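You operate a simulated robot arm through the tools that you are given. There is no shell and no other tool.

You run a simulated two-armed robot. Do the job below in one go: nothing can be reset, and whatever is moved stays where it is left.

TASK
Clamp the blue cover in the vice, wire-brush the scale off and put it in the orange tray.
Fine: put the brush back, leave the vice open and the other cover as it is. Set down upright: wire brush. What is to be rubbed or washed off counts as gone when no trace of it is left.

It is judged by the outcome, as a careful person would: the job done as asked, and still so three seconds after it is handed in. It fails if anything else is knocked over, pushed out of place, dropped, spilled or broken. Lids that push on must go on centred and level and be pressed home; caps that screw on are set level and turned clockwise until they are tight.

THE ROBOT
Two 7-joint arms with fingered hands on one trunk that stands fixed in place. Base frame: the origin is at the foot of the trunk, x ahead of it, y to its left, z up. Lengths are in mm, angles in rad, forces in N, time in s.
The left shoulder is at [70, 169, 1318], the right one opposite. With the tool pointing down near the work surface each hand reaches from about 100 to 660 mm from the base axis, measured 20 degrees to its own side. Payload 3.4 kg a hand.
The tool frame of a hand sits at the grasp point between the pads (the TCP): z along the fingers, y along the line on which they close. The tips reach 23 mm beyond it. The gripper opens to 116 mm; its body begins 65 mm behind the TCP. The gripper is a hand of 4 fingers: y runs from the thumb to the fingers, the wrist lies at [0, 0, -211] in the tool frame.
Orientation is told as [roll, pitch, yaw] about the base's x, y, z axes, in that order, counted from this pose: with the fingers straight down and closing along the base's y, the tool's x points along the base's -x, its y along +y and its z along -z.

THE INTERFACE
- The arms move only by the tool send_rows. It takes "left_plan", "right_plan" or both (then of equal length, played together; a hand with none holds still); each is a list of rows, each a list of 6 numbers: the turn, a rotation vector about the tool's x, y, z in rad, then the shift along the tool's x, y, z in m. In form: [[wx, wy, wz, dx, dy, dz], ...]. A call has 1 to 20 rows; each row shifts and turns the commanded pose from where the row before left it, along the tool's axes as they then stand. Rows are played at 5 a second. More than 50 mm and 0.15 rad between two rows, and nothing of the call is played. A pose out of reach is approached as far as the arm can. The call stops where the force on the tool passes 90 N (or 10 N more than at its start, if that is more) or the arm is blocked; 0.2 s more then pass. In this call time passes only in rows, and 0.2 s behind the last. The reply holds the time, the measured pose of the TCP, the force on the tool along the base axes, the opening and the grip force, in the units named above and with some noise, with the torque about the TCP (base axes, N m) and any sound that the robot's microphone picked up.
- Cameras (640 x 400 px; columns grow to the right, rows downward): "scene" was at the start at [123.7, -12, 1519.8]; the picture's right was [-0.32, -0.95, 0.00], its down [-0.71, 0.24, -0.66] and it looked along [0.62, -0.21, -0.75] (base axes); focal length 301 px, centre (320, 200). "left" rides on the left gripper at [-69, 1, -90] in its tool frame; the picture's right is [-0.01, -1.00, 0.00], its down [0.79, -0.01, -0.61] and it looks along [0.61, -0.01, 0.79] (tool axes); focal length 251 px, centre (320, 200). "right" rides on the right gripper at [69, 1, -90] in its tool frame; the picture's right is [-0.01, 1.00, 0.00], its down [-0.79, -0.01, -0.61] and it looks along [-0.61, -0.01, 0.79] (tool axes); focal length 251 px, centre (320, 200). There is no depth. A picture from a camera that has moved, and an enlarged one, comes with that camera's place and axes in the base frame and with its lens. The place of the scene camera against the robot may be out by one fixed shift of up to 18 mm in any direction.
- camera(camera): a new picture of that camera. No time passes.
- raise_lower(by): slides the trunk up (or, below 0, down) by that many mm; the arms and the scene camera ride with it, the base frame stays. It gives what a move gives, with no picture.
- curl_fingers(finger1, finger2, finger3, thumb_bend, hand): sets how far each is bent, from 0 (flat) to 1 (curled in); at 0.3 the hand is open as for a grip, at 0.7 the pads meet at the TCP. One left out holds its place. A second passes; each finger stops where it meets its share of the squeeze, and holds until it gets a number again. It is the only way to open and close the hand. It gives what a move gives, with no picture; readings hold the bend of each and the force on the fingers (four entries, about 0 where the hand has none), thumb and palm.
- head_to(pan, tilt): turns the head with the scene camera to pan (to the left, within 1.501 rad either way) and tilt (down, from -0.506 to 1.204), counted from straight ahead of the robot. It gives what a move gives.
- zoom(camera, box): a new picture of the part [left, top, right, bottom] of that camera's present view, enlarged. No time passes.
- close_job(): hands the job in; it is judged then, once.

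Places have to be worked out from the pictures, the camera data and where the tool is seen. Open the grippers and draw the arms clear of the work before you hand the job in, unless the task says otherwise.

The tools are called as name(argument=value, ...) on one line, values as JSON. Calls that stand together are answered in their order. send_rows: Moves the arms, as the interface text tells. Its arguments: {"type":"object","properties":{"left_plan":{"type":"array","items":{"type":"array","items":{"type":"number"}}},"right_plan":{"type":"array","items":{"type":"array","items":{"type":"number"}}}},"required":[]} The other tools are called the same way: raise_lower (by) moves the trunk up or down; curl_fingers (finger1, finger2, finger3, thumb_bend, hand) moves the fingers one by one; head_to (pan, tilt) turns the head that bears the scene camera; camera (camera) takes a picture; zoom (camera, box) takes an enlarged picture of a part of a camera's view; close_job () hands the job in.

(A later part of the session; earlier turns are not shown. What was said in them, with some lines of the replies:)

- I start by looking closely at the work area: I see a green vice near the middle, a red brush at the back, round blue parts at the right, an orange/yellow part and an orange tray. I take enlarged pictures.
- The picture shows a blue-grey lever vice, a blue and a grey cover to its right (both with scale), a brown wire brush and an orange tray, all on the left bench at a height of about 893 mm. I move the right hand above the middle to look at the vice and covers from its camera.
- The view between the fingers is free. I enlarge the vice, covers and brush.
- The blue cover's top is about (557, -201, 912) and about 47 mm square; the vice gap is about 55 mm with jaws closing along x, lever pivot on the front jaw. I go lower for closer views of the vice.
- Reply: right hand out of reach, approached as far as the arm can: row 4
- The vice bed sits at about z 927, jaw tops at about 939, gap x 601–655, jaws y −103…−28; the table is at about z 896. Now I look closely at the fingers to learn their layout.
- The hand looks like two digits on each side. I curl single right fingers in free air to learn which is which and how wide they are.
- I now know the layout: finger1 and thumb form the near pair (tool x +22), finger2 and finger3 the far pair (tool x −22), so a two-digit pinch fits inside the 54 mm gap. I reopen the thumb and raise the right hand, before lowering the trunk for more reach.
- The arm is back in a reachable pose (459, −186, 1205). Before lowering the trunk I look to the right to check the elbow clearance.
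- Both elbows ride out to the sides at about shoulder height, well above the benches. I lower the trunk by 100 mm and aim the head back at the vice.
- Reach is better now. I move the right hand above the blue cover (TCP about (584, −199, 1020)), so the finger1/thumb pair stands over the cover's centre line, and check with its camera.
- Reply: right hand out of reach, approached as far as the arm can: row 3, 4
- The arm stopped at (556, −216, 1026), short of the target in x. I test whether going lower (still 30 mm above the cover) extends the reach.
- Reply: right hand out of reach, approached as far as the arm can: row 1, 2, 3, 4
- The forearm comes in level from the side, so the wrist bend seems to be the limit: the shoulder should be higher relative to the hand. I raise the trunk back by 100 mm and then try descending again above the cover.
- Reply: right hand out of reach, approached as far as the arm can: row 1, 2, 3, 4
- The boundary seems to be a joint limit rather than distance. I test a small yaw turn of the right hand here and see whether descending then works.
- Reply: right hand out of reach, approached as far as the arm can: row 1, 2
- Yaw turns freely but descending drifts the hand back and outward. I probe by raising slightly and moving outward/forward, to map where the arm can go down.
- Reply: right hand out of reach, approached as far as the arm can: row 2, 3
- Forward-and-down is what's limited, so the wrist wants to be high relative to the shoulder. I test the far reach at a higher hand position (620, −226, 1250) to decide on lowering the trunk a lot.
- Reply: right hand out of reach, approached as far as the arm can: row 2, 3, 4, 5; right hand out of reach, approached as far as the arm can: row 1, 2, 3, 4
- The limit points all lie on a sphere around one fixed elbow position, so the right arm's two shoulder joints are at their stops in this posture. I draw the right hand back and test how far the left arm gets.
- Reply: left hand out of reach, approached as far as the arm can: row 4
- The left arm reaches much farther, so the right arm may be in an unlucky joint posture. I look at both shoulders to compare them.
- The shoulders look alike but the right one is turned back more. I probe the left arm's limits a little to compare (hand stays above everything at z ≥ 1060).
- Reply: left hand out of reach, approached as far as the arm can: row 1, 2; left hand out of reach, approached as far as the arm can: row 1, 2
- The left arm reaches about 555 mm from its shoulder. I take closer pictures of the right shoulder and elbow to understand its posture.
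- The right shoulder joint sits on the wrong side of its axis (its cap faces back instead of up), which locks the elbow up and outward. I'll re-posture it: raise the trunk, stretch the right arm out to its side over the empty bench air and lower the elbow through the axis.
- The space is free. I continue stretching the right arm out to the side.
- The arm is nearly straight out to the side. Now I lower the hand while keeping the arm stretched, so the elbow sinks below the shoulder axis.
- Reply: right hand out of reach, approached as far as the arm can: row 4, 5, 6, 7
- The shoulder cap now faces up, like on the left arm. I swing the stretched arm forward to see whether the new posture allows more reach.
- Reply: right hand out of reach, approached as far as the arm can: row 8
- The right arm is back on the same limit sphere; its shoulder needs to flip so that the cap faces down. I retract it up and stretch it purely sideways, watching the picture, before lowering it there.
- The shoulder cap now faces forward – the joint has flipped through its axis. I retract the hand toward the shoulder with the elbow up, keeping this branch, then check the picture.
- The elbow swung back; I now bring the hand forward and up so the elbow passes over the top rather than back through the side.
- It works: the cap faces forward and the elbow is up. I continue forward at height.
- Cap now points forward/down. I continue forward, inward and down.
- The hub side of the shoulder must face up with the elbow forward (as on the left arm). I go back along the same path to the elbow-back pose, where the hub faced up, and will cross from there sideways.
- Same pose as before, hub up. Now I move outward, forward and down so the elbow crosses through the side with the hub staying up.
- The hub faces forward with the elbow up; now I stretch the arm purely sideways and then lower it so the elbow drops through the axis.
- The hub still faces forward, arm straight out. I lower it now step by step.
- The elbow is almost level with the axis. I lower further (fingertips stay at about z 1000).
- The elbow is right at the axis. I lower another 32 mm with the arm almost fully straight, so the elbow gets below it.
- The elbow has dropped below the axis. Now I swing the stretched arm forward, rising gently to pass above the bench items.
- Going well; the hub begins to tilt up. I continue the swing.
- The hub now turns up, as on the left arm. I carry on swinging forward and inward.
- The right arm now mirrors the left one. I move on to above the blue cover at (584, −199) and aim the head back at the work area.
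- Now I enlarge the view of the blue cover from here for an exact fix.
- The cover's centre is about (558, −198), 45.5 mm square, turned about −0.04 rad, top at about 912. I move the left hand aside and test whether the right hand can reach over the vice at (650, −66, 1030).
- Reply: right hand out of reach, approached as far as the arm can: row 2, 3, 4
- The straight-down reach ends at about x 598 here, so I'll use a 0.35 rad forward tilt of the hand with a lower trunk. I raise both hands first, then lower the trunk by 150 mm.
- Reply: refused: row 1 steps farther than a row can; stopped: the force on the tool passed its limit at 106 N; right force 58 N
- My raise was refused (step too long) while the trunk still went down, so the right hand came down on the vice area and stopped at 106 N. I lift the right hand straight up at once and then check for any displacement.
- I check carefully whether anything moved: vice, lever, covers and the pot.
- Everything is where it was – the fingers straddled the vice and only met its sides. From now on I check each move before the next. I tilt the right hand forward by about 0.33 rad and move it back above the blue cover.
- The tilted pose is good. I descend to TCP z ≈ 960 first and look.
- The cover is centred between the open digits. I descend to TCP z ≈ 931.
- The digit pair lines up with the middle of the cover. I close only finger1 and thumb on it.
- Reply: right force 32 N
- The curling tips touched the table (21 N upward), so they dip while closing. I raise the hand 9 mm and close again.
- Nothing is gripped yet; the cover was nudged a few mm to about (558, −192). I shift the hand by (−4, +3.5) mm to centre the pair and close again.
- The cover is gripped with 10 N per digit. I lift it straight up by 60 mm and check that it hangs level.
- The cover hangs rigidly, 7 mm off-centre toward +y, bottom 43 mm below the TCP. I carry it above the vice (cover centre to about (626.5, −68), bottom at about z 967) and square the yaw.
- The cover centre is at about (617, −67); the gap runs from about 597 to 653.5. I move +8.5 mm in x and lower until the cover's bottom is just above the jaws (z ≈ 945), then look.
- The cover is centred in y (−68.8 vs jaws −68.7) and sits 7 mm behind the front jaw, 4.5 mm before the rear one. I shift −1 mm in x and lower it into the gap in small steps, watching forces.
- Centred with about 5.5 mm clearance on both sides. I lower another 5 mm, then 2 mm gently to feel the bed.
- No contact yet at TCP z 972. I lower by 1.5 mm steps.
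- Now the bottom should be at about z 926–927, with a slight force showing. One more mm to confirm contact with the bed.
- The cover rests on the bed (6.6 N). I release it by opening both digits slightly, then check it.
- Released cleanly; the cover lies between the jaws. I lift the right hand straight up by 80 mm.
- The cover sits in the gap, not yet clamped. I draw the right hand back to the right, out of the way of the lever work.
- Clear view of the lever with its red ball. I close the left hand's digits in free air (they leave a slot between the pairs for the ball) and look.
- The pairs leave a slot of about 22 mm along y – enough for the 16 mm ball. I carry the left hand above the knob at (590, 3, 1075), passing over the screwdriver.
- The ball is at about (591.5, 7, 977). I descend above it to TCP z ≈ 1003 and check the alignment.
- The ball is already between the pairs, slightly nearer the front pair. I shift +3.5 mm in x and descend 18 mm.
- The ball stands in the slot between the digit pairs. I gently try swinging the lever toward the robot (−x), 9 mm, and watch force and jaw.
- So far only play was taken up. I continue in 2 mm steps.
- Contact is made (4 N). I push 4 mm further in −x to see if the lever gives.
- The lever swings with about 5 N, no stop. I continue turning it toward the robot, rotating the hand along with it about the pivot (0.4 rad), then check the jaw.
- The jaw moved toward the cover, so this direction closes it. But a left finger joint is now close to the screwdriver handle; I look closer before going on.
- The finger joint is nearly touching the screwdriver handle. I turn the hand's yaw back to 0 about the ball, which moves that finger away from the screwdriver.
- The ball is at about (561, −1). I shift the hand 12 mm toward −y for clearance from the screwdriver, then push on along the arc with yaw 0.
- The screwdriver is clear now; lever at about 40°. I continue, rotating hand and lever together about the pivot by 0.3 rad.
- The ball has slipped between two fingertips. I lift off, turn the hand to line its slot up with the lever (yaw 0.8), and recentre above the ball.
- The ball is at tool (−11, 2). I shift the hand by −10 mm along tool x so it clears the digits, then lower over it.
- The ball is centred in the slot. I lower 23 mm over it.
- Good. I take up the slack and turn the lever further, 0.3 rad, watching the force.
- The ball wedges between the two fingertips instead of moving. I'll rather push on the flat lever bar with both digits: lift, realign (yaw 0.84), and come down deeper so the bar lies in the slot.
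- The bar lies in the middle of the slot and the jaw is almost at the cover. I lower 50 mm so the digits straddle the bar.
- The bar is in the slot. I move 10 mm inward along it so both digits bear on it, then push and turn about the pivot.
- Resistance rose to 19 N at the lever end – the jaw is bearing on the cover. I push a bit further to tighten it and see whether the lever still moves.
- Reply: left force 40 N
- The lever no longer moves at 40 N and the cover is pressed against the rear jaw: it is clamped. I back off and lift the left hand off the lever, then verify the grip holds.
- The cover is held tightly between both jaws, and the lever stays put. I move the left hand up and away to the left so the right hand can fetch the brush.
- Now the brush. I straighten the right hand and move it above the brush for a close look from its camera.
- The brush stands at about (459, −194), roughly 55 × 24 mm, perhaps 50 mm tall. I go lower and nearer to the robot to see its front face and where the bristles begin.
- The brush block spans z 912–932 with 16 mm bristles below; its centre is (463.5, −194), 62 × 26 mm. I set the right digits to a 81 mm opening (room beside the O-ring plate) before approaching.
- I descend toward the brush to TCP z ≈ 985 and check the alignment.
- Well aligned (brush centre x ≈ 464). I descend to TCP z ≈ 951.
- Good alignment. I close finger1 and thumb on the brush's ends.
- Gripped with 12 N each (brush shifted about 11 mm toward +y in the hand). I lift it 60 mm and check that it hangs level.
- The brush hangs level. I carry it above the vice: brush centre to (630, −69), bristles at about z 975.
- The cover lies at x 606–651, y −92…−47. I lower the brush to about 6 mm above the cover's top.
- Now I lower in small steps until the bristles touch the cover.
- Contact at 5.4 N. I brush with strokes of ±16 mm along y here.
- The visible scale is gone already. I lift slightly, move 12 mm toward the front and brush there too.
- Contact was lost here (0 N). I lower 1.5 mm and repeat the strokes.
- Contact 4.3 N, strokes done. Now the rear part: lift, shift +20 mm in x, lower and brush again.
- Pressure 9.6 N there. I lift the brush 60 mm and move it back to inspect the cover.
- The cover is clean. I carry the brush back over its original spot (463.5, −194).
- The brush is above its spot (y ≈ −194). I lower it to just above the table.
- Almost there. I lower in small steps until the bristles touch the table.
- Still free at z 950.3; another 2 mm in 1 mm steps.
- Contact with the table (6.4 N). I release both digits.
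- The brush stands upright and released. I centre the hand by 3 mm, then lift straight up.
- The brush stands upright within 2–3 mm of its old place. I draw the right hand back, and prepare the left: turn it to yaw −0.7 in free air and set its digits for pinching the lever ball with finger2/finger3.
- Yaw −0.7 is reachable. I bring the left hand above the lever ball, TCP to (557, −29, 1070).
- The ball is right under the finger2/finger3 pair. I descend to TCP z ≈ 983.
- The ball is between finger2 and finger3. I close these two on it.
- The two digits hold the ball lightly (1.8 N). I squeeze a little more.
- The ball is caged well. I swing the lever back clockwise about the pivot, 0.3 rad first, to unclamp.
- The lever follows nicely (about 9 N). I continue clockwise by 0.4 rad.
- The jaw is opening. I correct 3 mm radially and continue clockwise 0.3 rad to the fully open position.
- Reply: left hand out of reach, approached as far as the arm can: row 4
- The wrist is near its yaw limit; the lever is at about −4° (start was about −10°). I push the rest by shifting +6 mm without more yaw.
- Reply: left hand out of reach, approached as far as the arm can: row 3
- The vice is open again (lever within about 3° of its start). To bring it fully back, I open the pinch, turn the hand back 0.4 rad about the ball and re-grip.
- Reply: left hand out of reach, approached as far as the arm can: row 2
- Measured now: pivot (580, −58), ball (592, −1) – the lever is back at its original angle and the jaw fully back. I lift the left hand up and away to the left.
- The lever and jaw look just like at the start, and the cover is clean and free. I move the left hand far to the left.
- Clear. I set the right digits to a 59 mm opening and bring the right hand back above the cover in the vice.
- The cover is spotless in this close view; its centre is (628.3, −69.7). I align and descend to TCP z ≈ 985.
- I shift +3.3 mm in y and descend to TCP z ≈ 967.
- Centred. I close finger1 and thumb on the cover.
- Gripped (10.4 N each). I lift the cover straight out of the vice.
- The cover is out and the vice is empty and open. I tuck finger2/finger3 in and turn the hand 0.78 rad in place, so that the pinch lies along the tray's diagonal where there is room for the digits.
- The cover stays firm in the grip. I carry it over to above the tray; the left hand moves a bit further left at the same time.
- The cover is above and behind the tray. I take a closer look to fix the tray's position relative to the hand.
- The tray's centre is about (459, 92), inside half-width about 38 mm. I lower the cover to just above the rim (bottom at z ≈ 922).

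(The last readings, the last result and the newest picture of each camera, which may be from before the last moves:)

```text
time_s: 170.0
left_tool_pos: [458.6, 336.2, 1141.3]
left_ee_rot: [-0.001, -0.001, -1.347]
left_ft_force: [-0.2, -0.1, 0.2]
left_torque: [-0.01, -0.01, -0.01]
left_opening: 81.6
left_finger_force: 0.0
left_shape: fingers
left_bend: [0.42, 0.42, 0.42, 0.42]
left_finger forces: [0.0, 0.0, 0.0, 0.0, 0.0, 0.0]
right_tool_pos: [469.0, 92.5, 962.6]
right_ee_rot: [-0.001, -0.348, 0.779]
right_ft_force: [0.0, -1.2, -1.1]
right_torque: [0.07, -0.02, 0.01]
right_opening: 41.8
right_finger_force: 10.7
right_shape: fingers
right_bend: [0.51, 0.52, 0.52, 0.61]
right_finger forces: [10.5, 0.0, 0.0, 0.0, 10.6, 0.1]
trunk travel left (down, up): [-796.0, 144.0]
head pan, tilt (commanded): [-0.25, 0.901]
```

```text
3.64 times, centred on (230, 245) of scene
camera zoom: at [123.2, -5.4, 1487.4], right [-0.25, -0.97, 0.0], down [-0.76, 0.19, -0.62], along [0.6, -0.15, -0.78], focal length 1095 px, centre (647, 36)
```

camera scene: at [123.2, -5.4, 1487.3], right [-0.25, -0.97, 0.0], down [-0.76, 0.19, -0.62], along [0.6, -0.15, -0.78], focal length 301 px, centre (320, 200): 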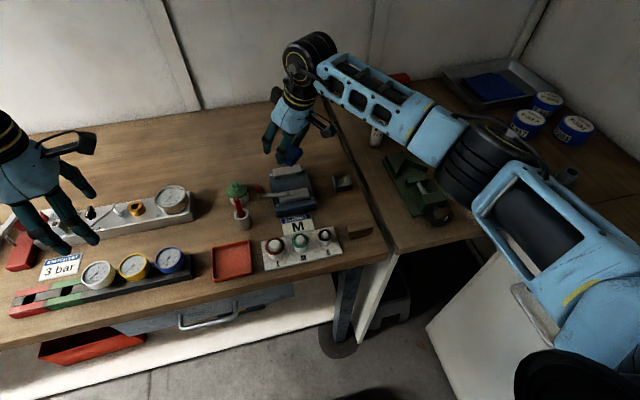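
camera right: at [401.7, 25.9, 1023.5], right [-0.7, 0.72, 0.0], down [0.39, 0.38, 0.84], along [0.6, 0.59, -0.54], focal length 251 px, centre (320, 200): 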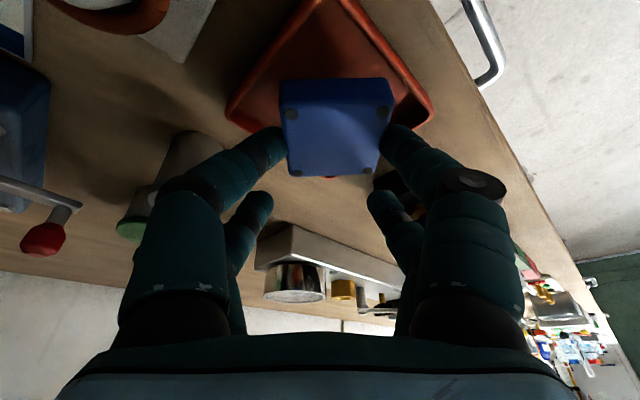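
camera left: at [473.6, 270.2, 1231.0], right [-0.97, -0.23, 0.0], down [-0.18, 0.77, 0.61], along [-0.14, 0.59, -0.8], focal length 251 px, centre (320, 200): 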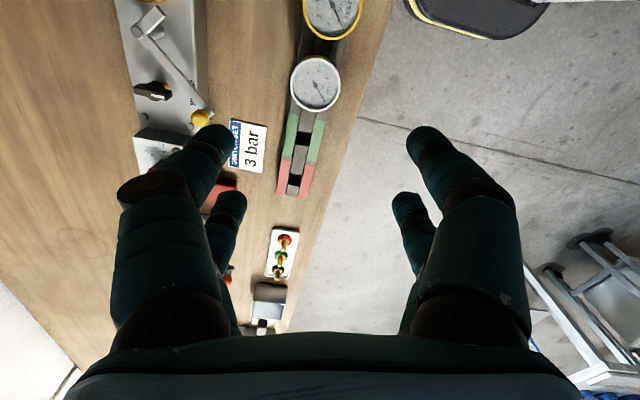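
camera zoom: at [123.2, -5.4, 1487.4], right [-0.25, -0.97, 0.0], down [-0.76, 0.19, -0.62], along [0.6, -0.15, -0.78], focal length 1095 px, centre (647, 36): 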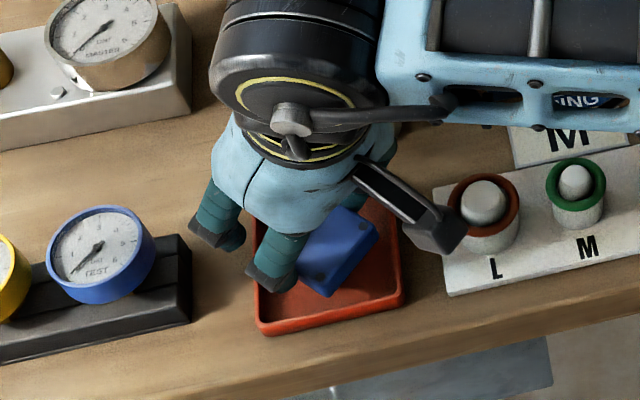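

The cover is over the tray, about 2–3 mm off its centre. I correct this and lower 14 mm into the tray.

send_rows(right_plan=[[0, 0, 0, -0.0023, 0, 0.0036], [0, 0, 0, 0.002, 0, 0.0056], [0, 0, 0, 0.002, 0, 0.0056]])

camera(camera="right")

zoom(camera="scene", box=[190, 200, 280, 290])

```text
time_s: 170.8
left_tool_pos: [459.2, 336.3, 1141.2]
left_ee_rot: [0.0, -0.002, -1.348]
left_ft_force: [0.2, -1.2, -0.2]
left_torque: [0.01, 0.01, 0.02]
left_opening: 81.7
left_finger_force: 0.0
left_shape: fingers
left_bend: [0.42, 0.42, 0.42, 0.42]
left_finger forces: [0.0, 0.0, 0.1, 0.1, 0.1, 0.1]
right_tool_pos: [470.6, 95.6, 948.0]
right_ee_rot: [0.001, -0.348, 0.78]
right_ft_force: [0.8, -0.4, -1.4]
right_torque: [0.0, 0.0, 0.0]
right_opening: 41.4
right_finger_force: 10.9
right_shape: fingers
right_bend: [0.51, 0.52, 0.52, 0.61]
right_finger forces: [10.5, 0.0, 0.0, 0.0, 10.4, 0.0]
trunk travel left (down, up): [-796.0, 144.0]
head pan, tilt (commanded): [-0.25, 0.901]
```

```text
taken
camera right: at [403.2, 29.5, 1009.2], right [-0.7, 0.72, 0.0], down [0.39, 0.38, 0.84], along [0.6, 0.59, -0.54], focal length 251 px, centre (320, 200)
```

right: 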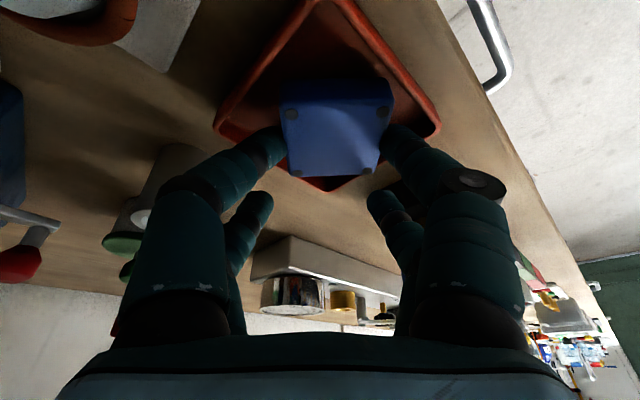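

```text
4.44 times, centred on (235, 245) of scene
camera zoom: at [122.9, -5.4, 1487.3], right [-0.25, -0.97, 0.0], down [-0.76, 0.19, -0.62], along [0.6, -0.15, -0.78], focal length 1338 px, centre (698, 0)
```

zoom: 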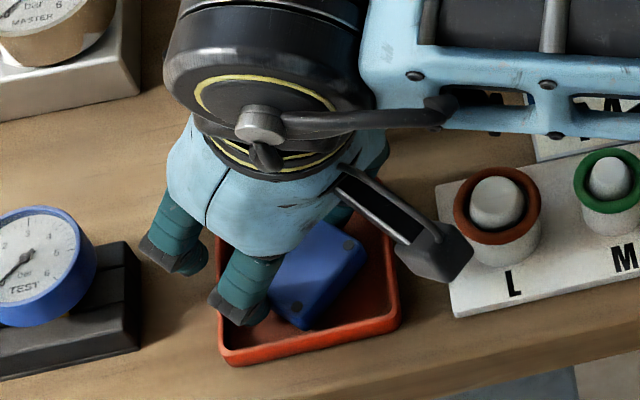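

The cover is inside the tray outline. I lower in small steps to the tray floor.

send_rows(right_plan=[[0, 0, 0, 0.0007, 0, 0.0019], [0, 0, 0, 0.0005, 0, 0.0014]])

```text
time_s: 171.4
left_tool_pos: [459.6, 335.3, 1141.3]
left_ee_rot: [0.0, -0.001, -1.349]
left_ft_force: [0.1, 0.6, -0.1]
left_torque: [-0.04, -0.01, 0.01]
left_opening: 81.5
left_finger_force: 0.1
left_shape: fingers
left_bend: [0.42, 0.42, 0.42, 0.42]
left_finger forces: [0.1, 0.0, 0.0, 0.0, 0.0, 0.1]
right_tool_pos: [470.3, 96.8, 943.4]
right_ee_rot: [-0.001, -0.348, 0.779]
right_ft_force: [0.7, -1.0, -1.1]
right_torque: [0.0, -0.02, 0.04]
right_opening: 41.5
right_finger_force: 10.9
right_shape: fingers
right_bend: [0.51, 0.52, 0.52, 0.61]
right_finger forces: [10.5, 0.1, 0.0, 0.1, 10.5, 0.0]
trunk travel left (down, up): [-796.0, 144.0]
head pan, tilt (commanded): [-0.25, 0.901]
```

No contact yet at 943.4. I continue by 1 mm steps.

send_rows(right_plan=[[0, 0, 0, 0.0004, 0, 0.001], [0, 0, 0, 0.0004, 0, 0.001]])

```text
time_s: 172.0
left_tool_pos: [459.1, 335.5, 1140.6]
left_ee_rot: [0.0, 0.0, -1.349]
left_ft_force: [-0.3, 0.2, 0.4]
left_torque: [-0.01, -0.01, 0.02]
left_opening: 81.5
left_finger_force: 0.0
left_shape: fingers
left_bend: [0.42, 0.42, 0.42, 0.42]
left_finger forces: [0.0, 0.1, 0.0, 0.0, 0.0, 0.1]
right_tool_pos: [471.0, 97.3, 943.1]
right_ee_rot: [0.0, -0.35, 0.778]
right_ft_force: [1.3, -0.6, 3.9]
right_torque: [0.08, 0.09, 0.02]
right_opening: 41.7
right_finger_force: 10.6
right_shape: fingers
right_bend: [0.51, 0.52, 0.52, 0.61]
right_finger forces: [10.2, 0.0, 0.0, 0.1, 10.9, 0.0]
trunk travel left (down, up): [-796.0, 144.0]
head pan, tilt (commanded): [-0.25, 0.901]
```

Contact (3.9 N). I release by opening the digits about 5 mm each.

curl_fingers(hand="right", finger1=0.48, thumb_bend=0.57)

camera(camera="right")

```text
time_s: 173.0
left_tool_pos: [459.3, 335.5, 1141.5]
left_ee_rot: [-0.001, 0.001, -1.345]
left_ft_force: [-0.5, -0.8, -0.2]
left_torque: [-0.01, -0.02, 0.01]
left_opening: 81.4
left_finger_force: 0.1
left_shape: fingers
left_bend: [0.42, 0.42, 0.42, 0.42]
left_finger forces: [0.0, 0.1, 0.0, 0.1, 0.1, 0.0]
right_tool_pos: [472.0, 96.1, 942.1]
right_ee_rot: [0.001, -0.347, 0.777]
right_ft_force: [-0.8, 0.3, 0.6]
right_torque: [-0.02, 0.02, -0.01]
right_opening: 51.7
right_finger_force: 0.1
right_shape: fingers
right_bend: [0.48, 0.52, 0.52, 0.56]
right_finger forces: [0.0, 0.0, 0.0, 0.0, 0.0, 0.0]
trunk travel left (down, up): [-796.0, 144.0]
head pan, tilt (commanded): [-0.25, 0.901]
```

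```text
taken
camera right: at [403.3, 29.7, 1003.9], right [-0.7, 0.72, 0.0], down [0.39, 0.38, 0.84], along [0.6, 0.59, -0.54], focal length 251 px, centre (320, 200)
```

right: 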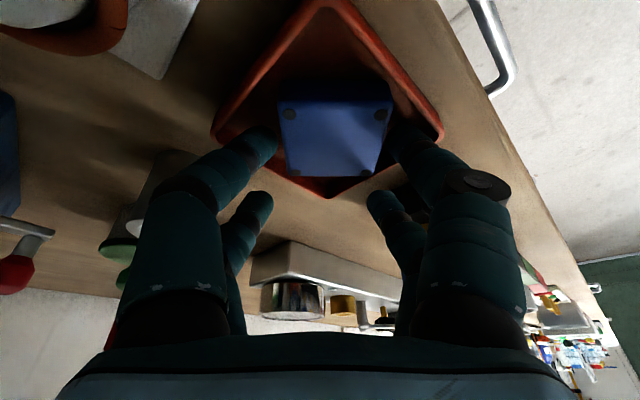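

Released; the cover lies flat in the tray. I lift the hand straight up.

send_rows(right_plan=[[0, 0, 0, -0.0017, 0, -0.0047], [0, 0, 0, -0.0034, 0, -0.0094], [0, 0, 0, -0.0068, 0, -0.0188], [0, 0, 0, -0.0085, 0, -0.0235], [0, 0, 0, -0.0136, 0, -0.0376], [0, 0, 0, -0.0136, 0, -0.0376]])

camera(camera="right")

zoom(camera="scene", box=[180, 190, 300, 300])

```text
time_s: 174.4
left_tool_pos: [457.9, 336.5, 1141.6]
left_ee_rot: [-0.001, 0.0, -1.346]
left_ft_force: [0.2, 0.4, 0.4]
left_torque: [-0.02, 0.0, -0.02]
left_opening: 81.5
left_finger_force: 0.1
left_shape: fingers
left_bend: [0.42, 0.42, 0.42, 0.42]
left_finger forces: [0.0, 0.0, 0.1, 0.1, 0.0, 0.0]
right_tool_pos: [470.0, 97.6, 1083.7]
right_ee_rot: [0.0, -0.348, 0.779]
right_ft_force: [0.2, 0.3, -0.8]
right_torque: [0.03, 0.0, 0.0]
right_opening: 51.8
right_finger_force: 0.2
right_shape: fingers
right_bend: [0.48, 0.52, 0.52, 0.56]
right_finger forces: [0.0, 0.0, 0.0, 0.1, 0.1, 0.1]
trunk travel left (down, up): [-796.0, 144.0]
head pan, tilt (commanded): [-0.25, 0.901]
```

```text
taken
camera right: at [401.9, 31.5, 1145.2], right [-0.7, 0.72, 0.0], down [0.39, 0.38, 0.84], along [0.6, 0.59, -0.54], focal length 251 px, centre (320, 200)
```

right: 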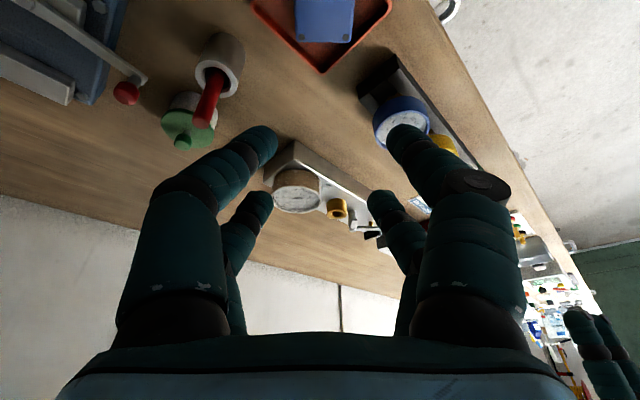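

```text
3.64 times, centred on (240, 245) of scene
camera zoom: at [122.4, -5.1, 1487.3], right [-0.25, -0.97, 0.0], down [-0.76, 0.19, -0.62], along [0.6, -0.15, -0.78], focal length 1095 px, centre (611, 36)
```

zoom: 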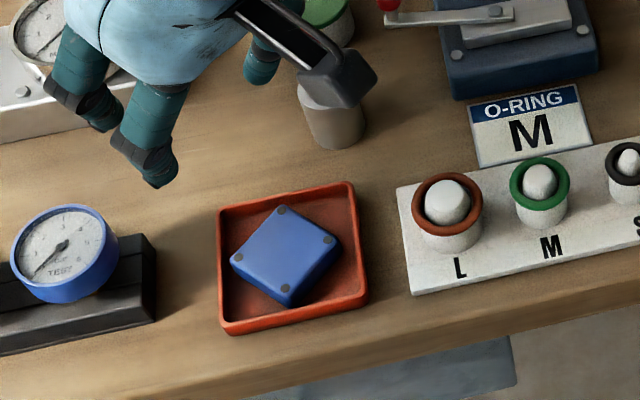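

The clean cover lies flat in the orange tray. I draw the right arm back to the right and up, clear of the work.

send_rows(right_plan=[[0, 0, 0, -0.0136, 0, -0.0376], [0, 0, 0, 0.0306, -0.0222, -0.012], [0, 0, 0, 0.0306, -0.0222, -0.012], [0, 0, 0, 0.0306, -0.0222, -0.012], [0, 0, 0, 0.0306, -0.0222, -0.012], [0, 0, 0, 0.0306, -0.0222, -0.012], [0, 0, 0, 0.0306, -0.0222, -0.012], [0, 0, 0, 0.0306, -0.0222, -0.012], [0, 0, 0, 0.0306, -0.0222, -0.012]])

curl_fingers(hand="right", finger1=0.3, finger2=0.3, finger3=0.3, thumb_bend=0.3)

curl_fingers(hand="left", finger1=0.3, finger2=0.3, finger3=0.3, thumb_bend=0.3)

camera(camera="scene")

```text
time_s: 176.4
left_tool_pos: [458.2, 333.6, 1142.1]
left_ee_rot: [0.003, 0.0, -1.347]
left_ft_force: [-0.2, -0.1, 0.5]
left_torque: [-0.01, -0.01, 0.01]
left_opening: 81.6
left_finger_force: 0.1
left_shape: fingers
left_bend: [0.42, 0.42, 0.42, 0.42]
left_finger forces: [0.1, 0.0, 0.0, 0.0, 0.1, 0.0]
right_tool_pos: [407.0, -214.2, 1132.7]
right_ee_rot: [0.0, -0.348, 0.78]
right_ft_force: [-0.1, -0.3, 0.3]
right_torque: [0.01, 0.0, -0.02]
right_opening: 51.9
right_finger_force: 0.0
right_shape: fingers
right_bend: [0.48, 0.52, 0.52, 0.56]
right_finger forces: [0.0, 0.1, 0.1, 0.0, 0.0, 0.1]
trunk travel left (down, up): [-796.0, 144.0]
head pan, tilt (commanded): [-0.25, 0.901]
```

```text
time_s: 177.4
left_tool_pos: [459.1, 334.5, 1141.1]
left_ee_rot: [0.0, 0.001, -1.348]
left_ft_force: [-0.4, -0.1, 0.5]
left_torque: [-0.01, 0.01, 0.03]
left_opening: 81.7
left_finger_force: 0.0
left_shape: fingers
left_bend: [0.42, 0.42, 0.42, 0.42]
left_finger forces: [0.0, 0.0, 0.1, 0.0, 0.0, 0.0]
right_tool_pos: [407.7, -214.3, 1132.9]
right_ee_rot: [0.001, -0.346, 0.778]
right_ft_force: [-0.2, -0.3, 1.1]
right_torque: [-0.03, -0.01, -0.01]
right_opening: 116.4
right_finger_force: 0.0
right_shape: fingers
right_bend: [0.3, 0.3, 0.3, 0.3]
right_finger forces: [0.0, 0.0, 0.0, 0.0, 0.0, 0.0]
trunk travel left (down, up): [-796.0, 144.0]
head pan, tilt (commanded): [-0.25, 0.901]
```

```text
time_s: 178.4
left_tool_pos: [458.9, 335.5, 1141.1]
left_ee_rot: [0.001, 0.0, -1.348]
left_ft_force: [-0.6, -0.6, -1.2]
left_torque: [0.0, 0.0, -0.01]
left_opening: 116.5
left_finger_force: 0.1
left_shape: fingers
left_bend: [0.3, 0.3, 0.3, 0.3]
left_finger forces: [0.0, 0.0, 0.1, 0.1, 0.0, 0.0]
right_tool_pos: [407.7, -212.6, 1133.1]
right_ee_rot: [0.001, -0.348, 0.778]
right_ft_force: [0.8, 0.5, -0.4]
right_torque: [0.02, 0.0, 0.03]
right_opening: 116.4
right_finger_force: 0.0
right_shape: fingers
right_bend: [0.3, 0.3, 0.3, 0.3]
right_finger forces: [0.0, 0.0, 0.0, 0.0, 0.1, 0.0]
trunk travel left (down, up): [-796.0, 144.0]
head pan, tilt (commanded): [-0.25, 0.901]
```

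```text
taken
camera scene: at [122.8, -5.3, 1487.3], right [-0.25, -0.97, 0.0], down [-0.76, 0.19, -0.62], along [0.6, -0.15, -0.78], focal length 301 px, centre (320, 200)
```

scene: 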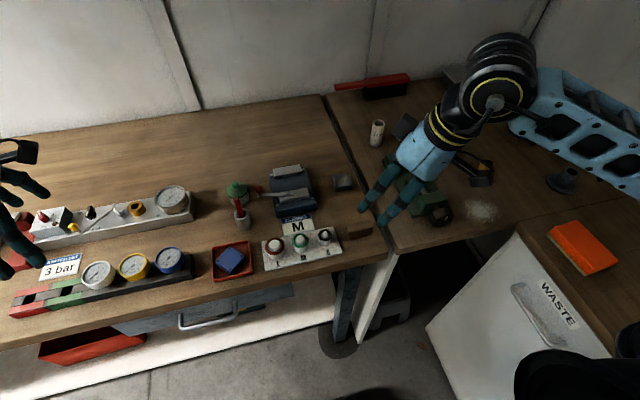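

I move the right hand a bit further out of the way and do a final inspection of brush, vice, grey cover, tray and neighbours.

send_rows(right_plan=[[0, 0, 0, 0.022, -0.0261, -0.0246], [0, 0, 0, 0.022, -0.0261, -0.0246], [0, 0, 0, 0.022, -0.0261, -0.0246]])

zoom(camera="scene", box=[220, 150, 390, 280])

zoom(camera="scene", box=[180, 220, 290, 300])

zoom(camera="scene", box=[300, 60, 540, 260])

```text
time_s: 179.2
left_tool_pos: [459.1, 336.1, 1141.2]
left_ee_rot: [-0.001, -0.001, -1.347]
left_ft_force: [-0.2, -0.3, -0.4]
left_torque: [-0.02, -0.03, 0.01]
left_opening: 116.6
left_finger_force: 0.0
left_shape: fingers
left_bend: [0.3, 0.3, 0.3, 0.3]
left_finger forces: [0.1, 0.0, 0.1, 0.0, 0.1, 0.0]
right_tool_pos: [399.8, -331.2, 1177.1]
right_ee_rot: [0.0, -0.346, 0.779]
right_ft_force: [1.1, -0.2, 0.0]
right_torque: [-0.02, 0.02, 0.01]
right_opening: 116.5
right_finger_force: 0.0
right_shape: fingers
right_bend: [0.3, 0.3, 0.3, 0.3]
right_finger forces: [0.0, 0.1, 0.0, 0.0, 0.0, 0.1]
trunk travel left (down, up): [-796.0, 144.0]
head pan, tilt (commanded): [-0.25, 0.901]
```

```text
3.08 times, centred on (305, 215) of scene
camera zoom: at [122.2, -5.3, 1487.4], right [-0.25, -0.97, 0.0], down [-0.76, 0.19, -0.62], along [0.6, -0.15, -0.78], focal length 927 px, centre (366, 154)
```

zoom: 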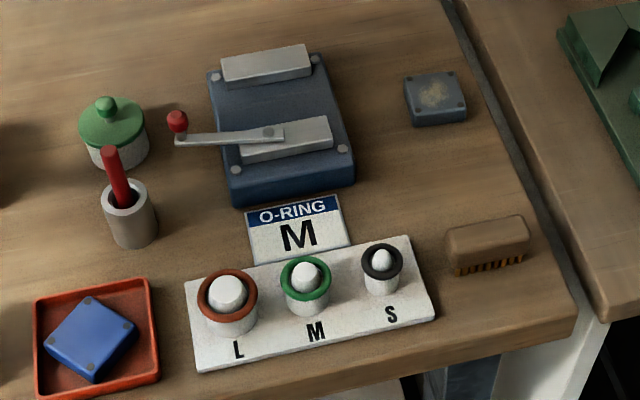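

```text
5.00 times, centred on (235, 260) of scene
camera zoom: at [122.2, -5.3, 1487.4], right [-0.25, -0.97, 0.0], down [-0.76, 0.19, -0.62], along [0.6, -0.15, -0.78], focal length 1506 px, centre (745, -100)
```

zoom: 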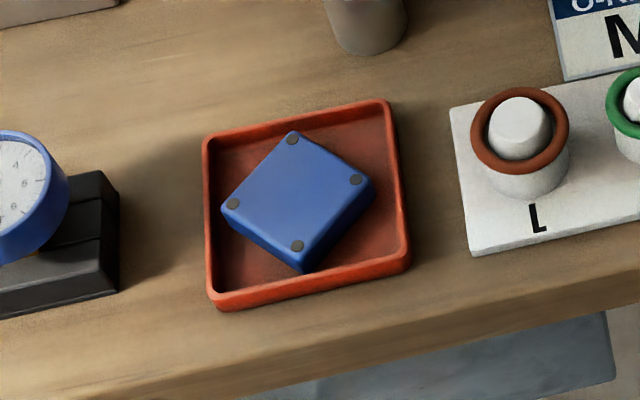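

```text
2.00 times, centred on (420, 160) of scene
camera zoom: at [122.2, -5.3, 1487.4], right [-0.25, -0.97, 0.0], down [-0.76, 0.19, -0.62], along [0.6, -0.15, -0.78], focal length 602 px, centre (120, 280)
```

zoom: 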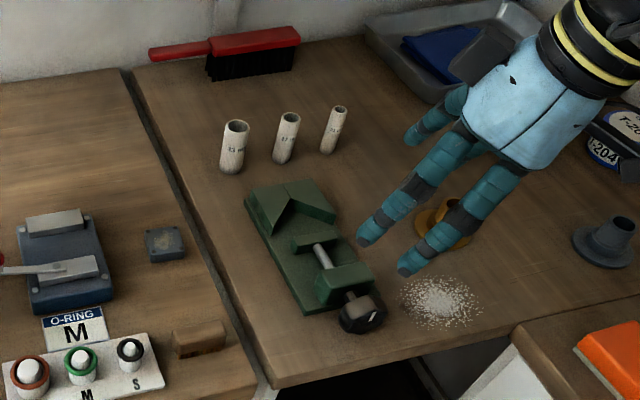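

Everything checks out: the clean blue cover lies flat in the orange tray, the brush stands bristles-down in its place, the vice is open, the grey cover and the rest are untouched, and both hands are open and clear. I hand the job in.

close_job()

```text
The job is handed in.
```

The job is finished and handed in. I clamped the blue cover in the vice, brushed the scale off and laid the cover flat in the orange tray. The last close pictures show no trace of scale on it.

- **Brush:** back in its place, standing upright on its bristles, about 2–3 mm from where it started.
- **Vice:** open, with the jaw and lever back where they were, as far as I could measure.
- **Other cover:** not touched, scale still on it.
- **Arms:** both hands open and clear of the work.

**One mishap:** before I picked up the cover, a hand move was refused for being too long, but the trunk lowering sent with it still ran. That brought the open right hand down around the vice, and it stopped at 106 N. I lifted it straight away. Close pictures showed nothing displaced or damaged, and nothing looked out of place at the end.
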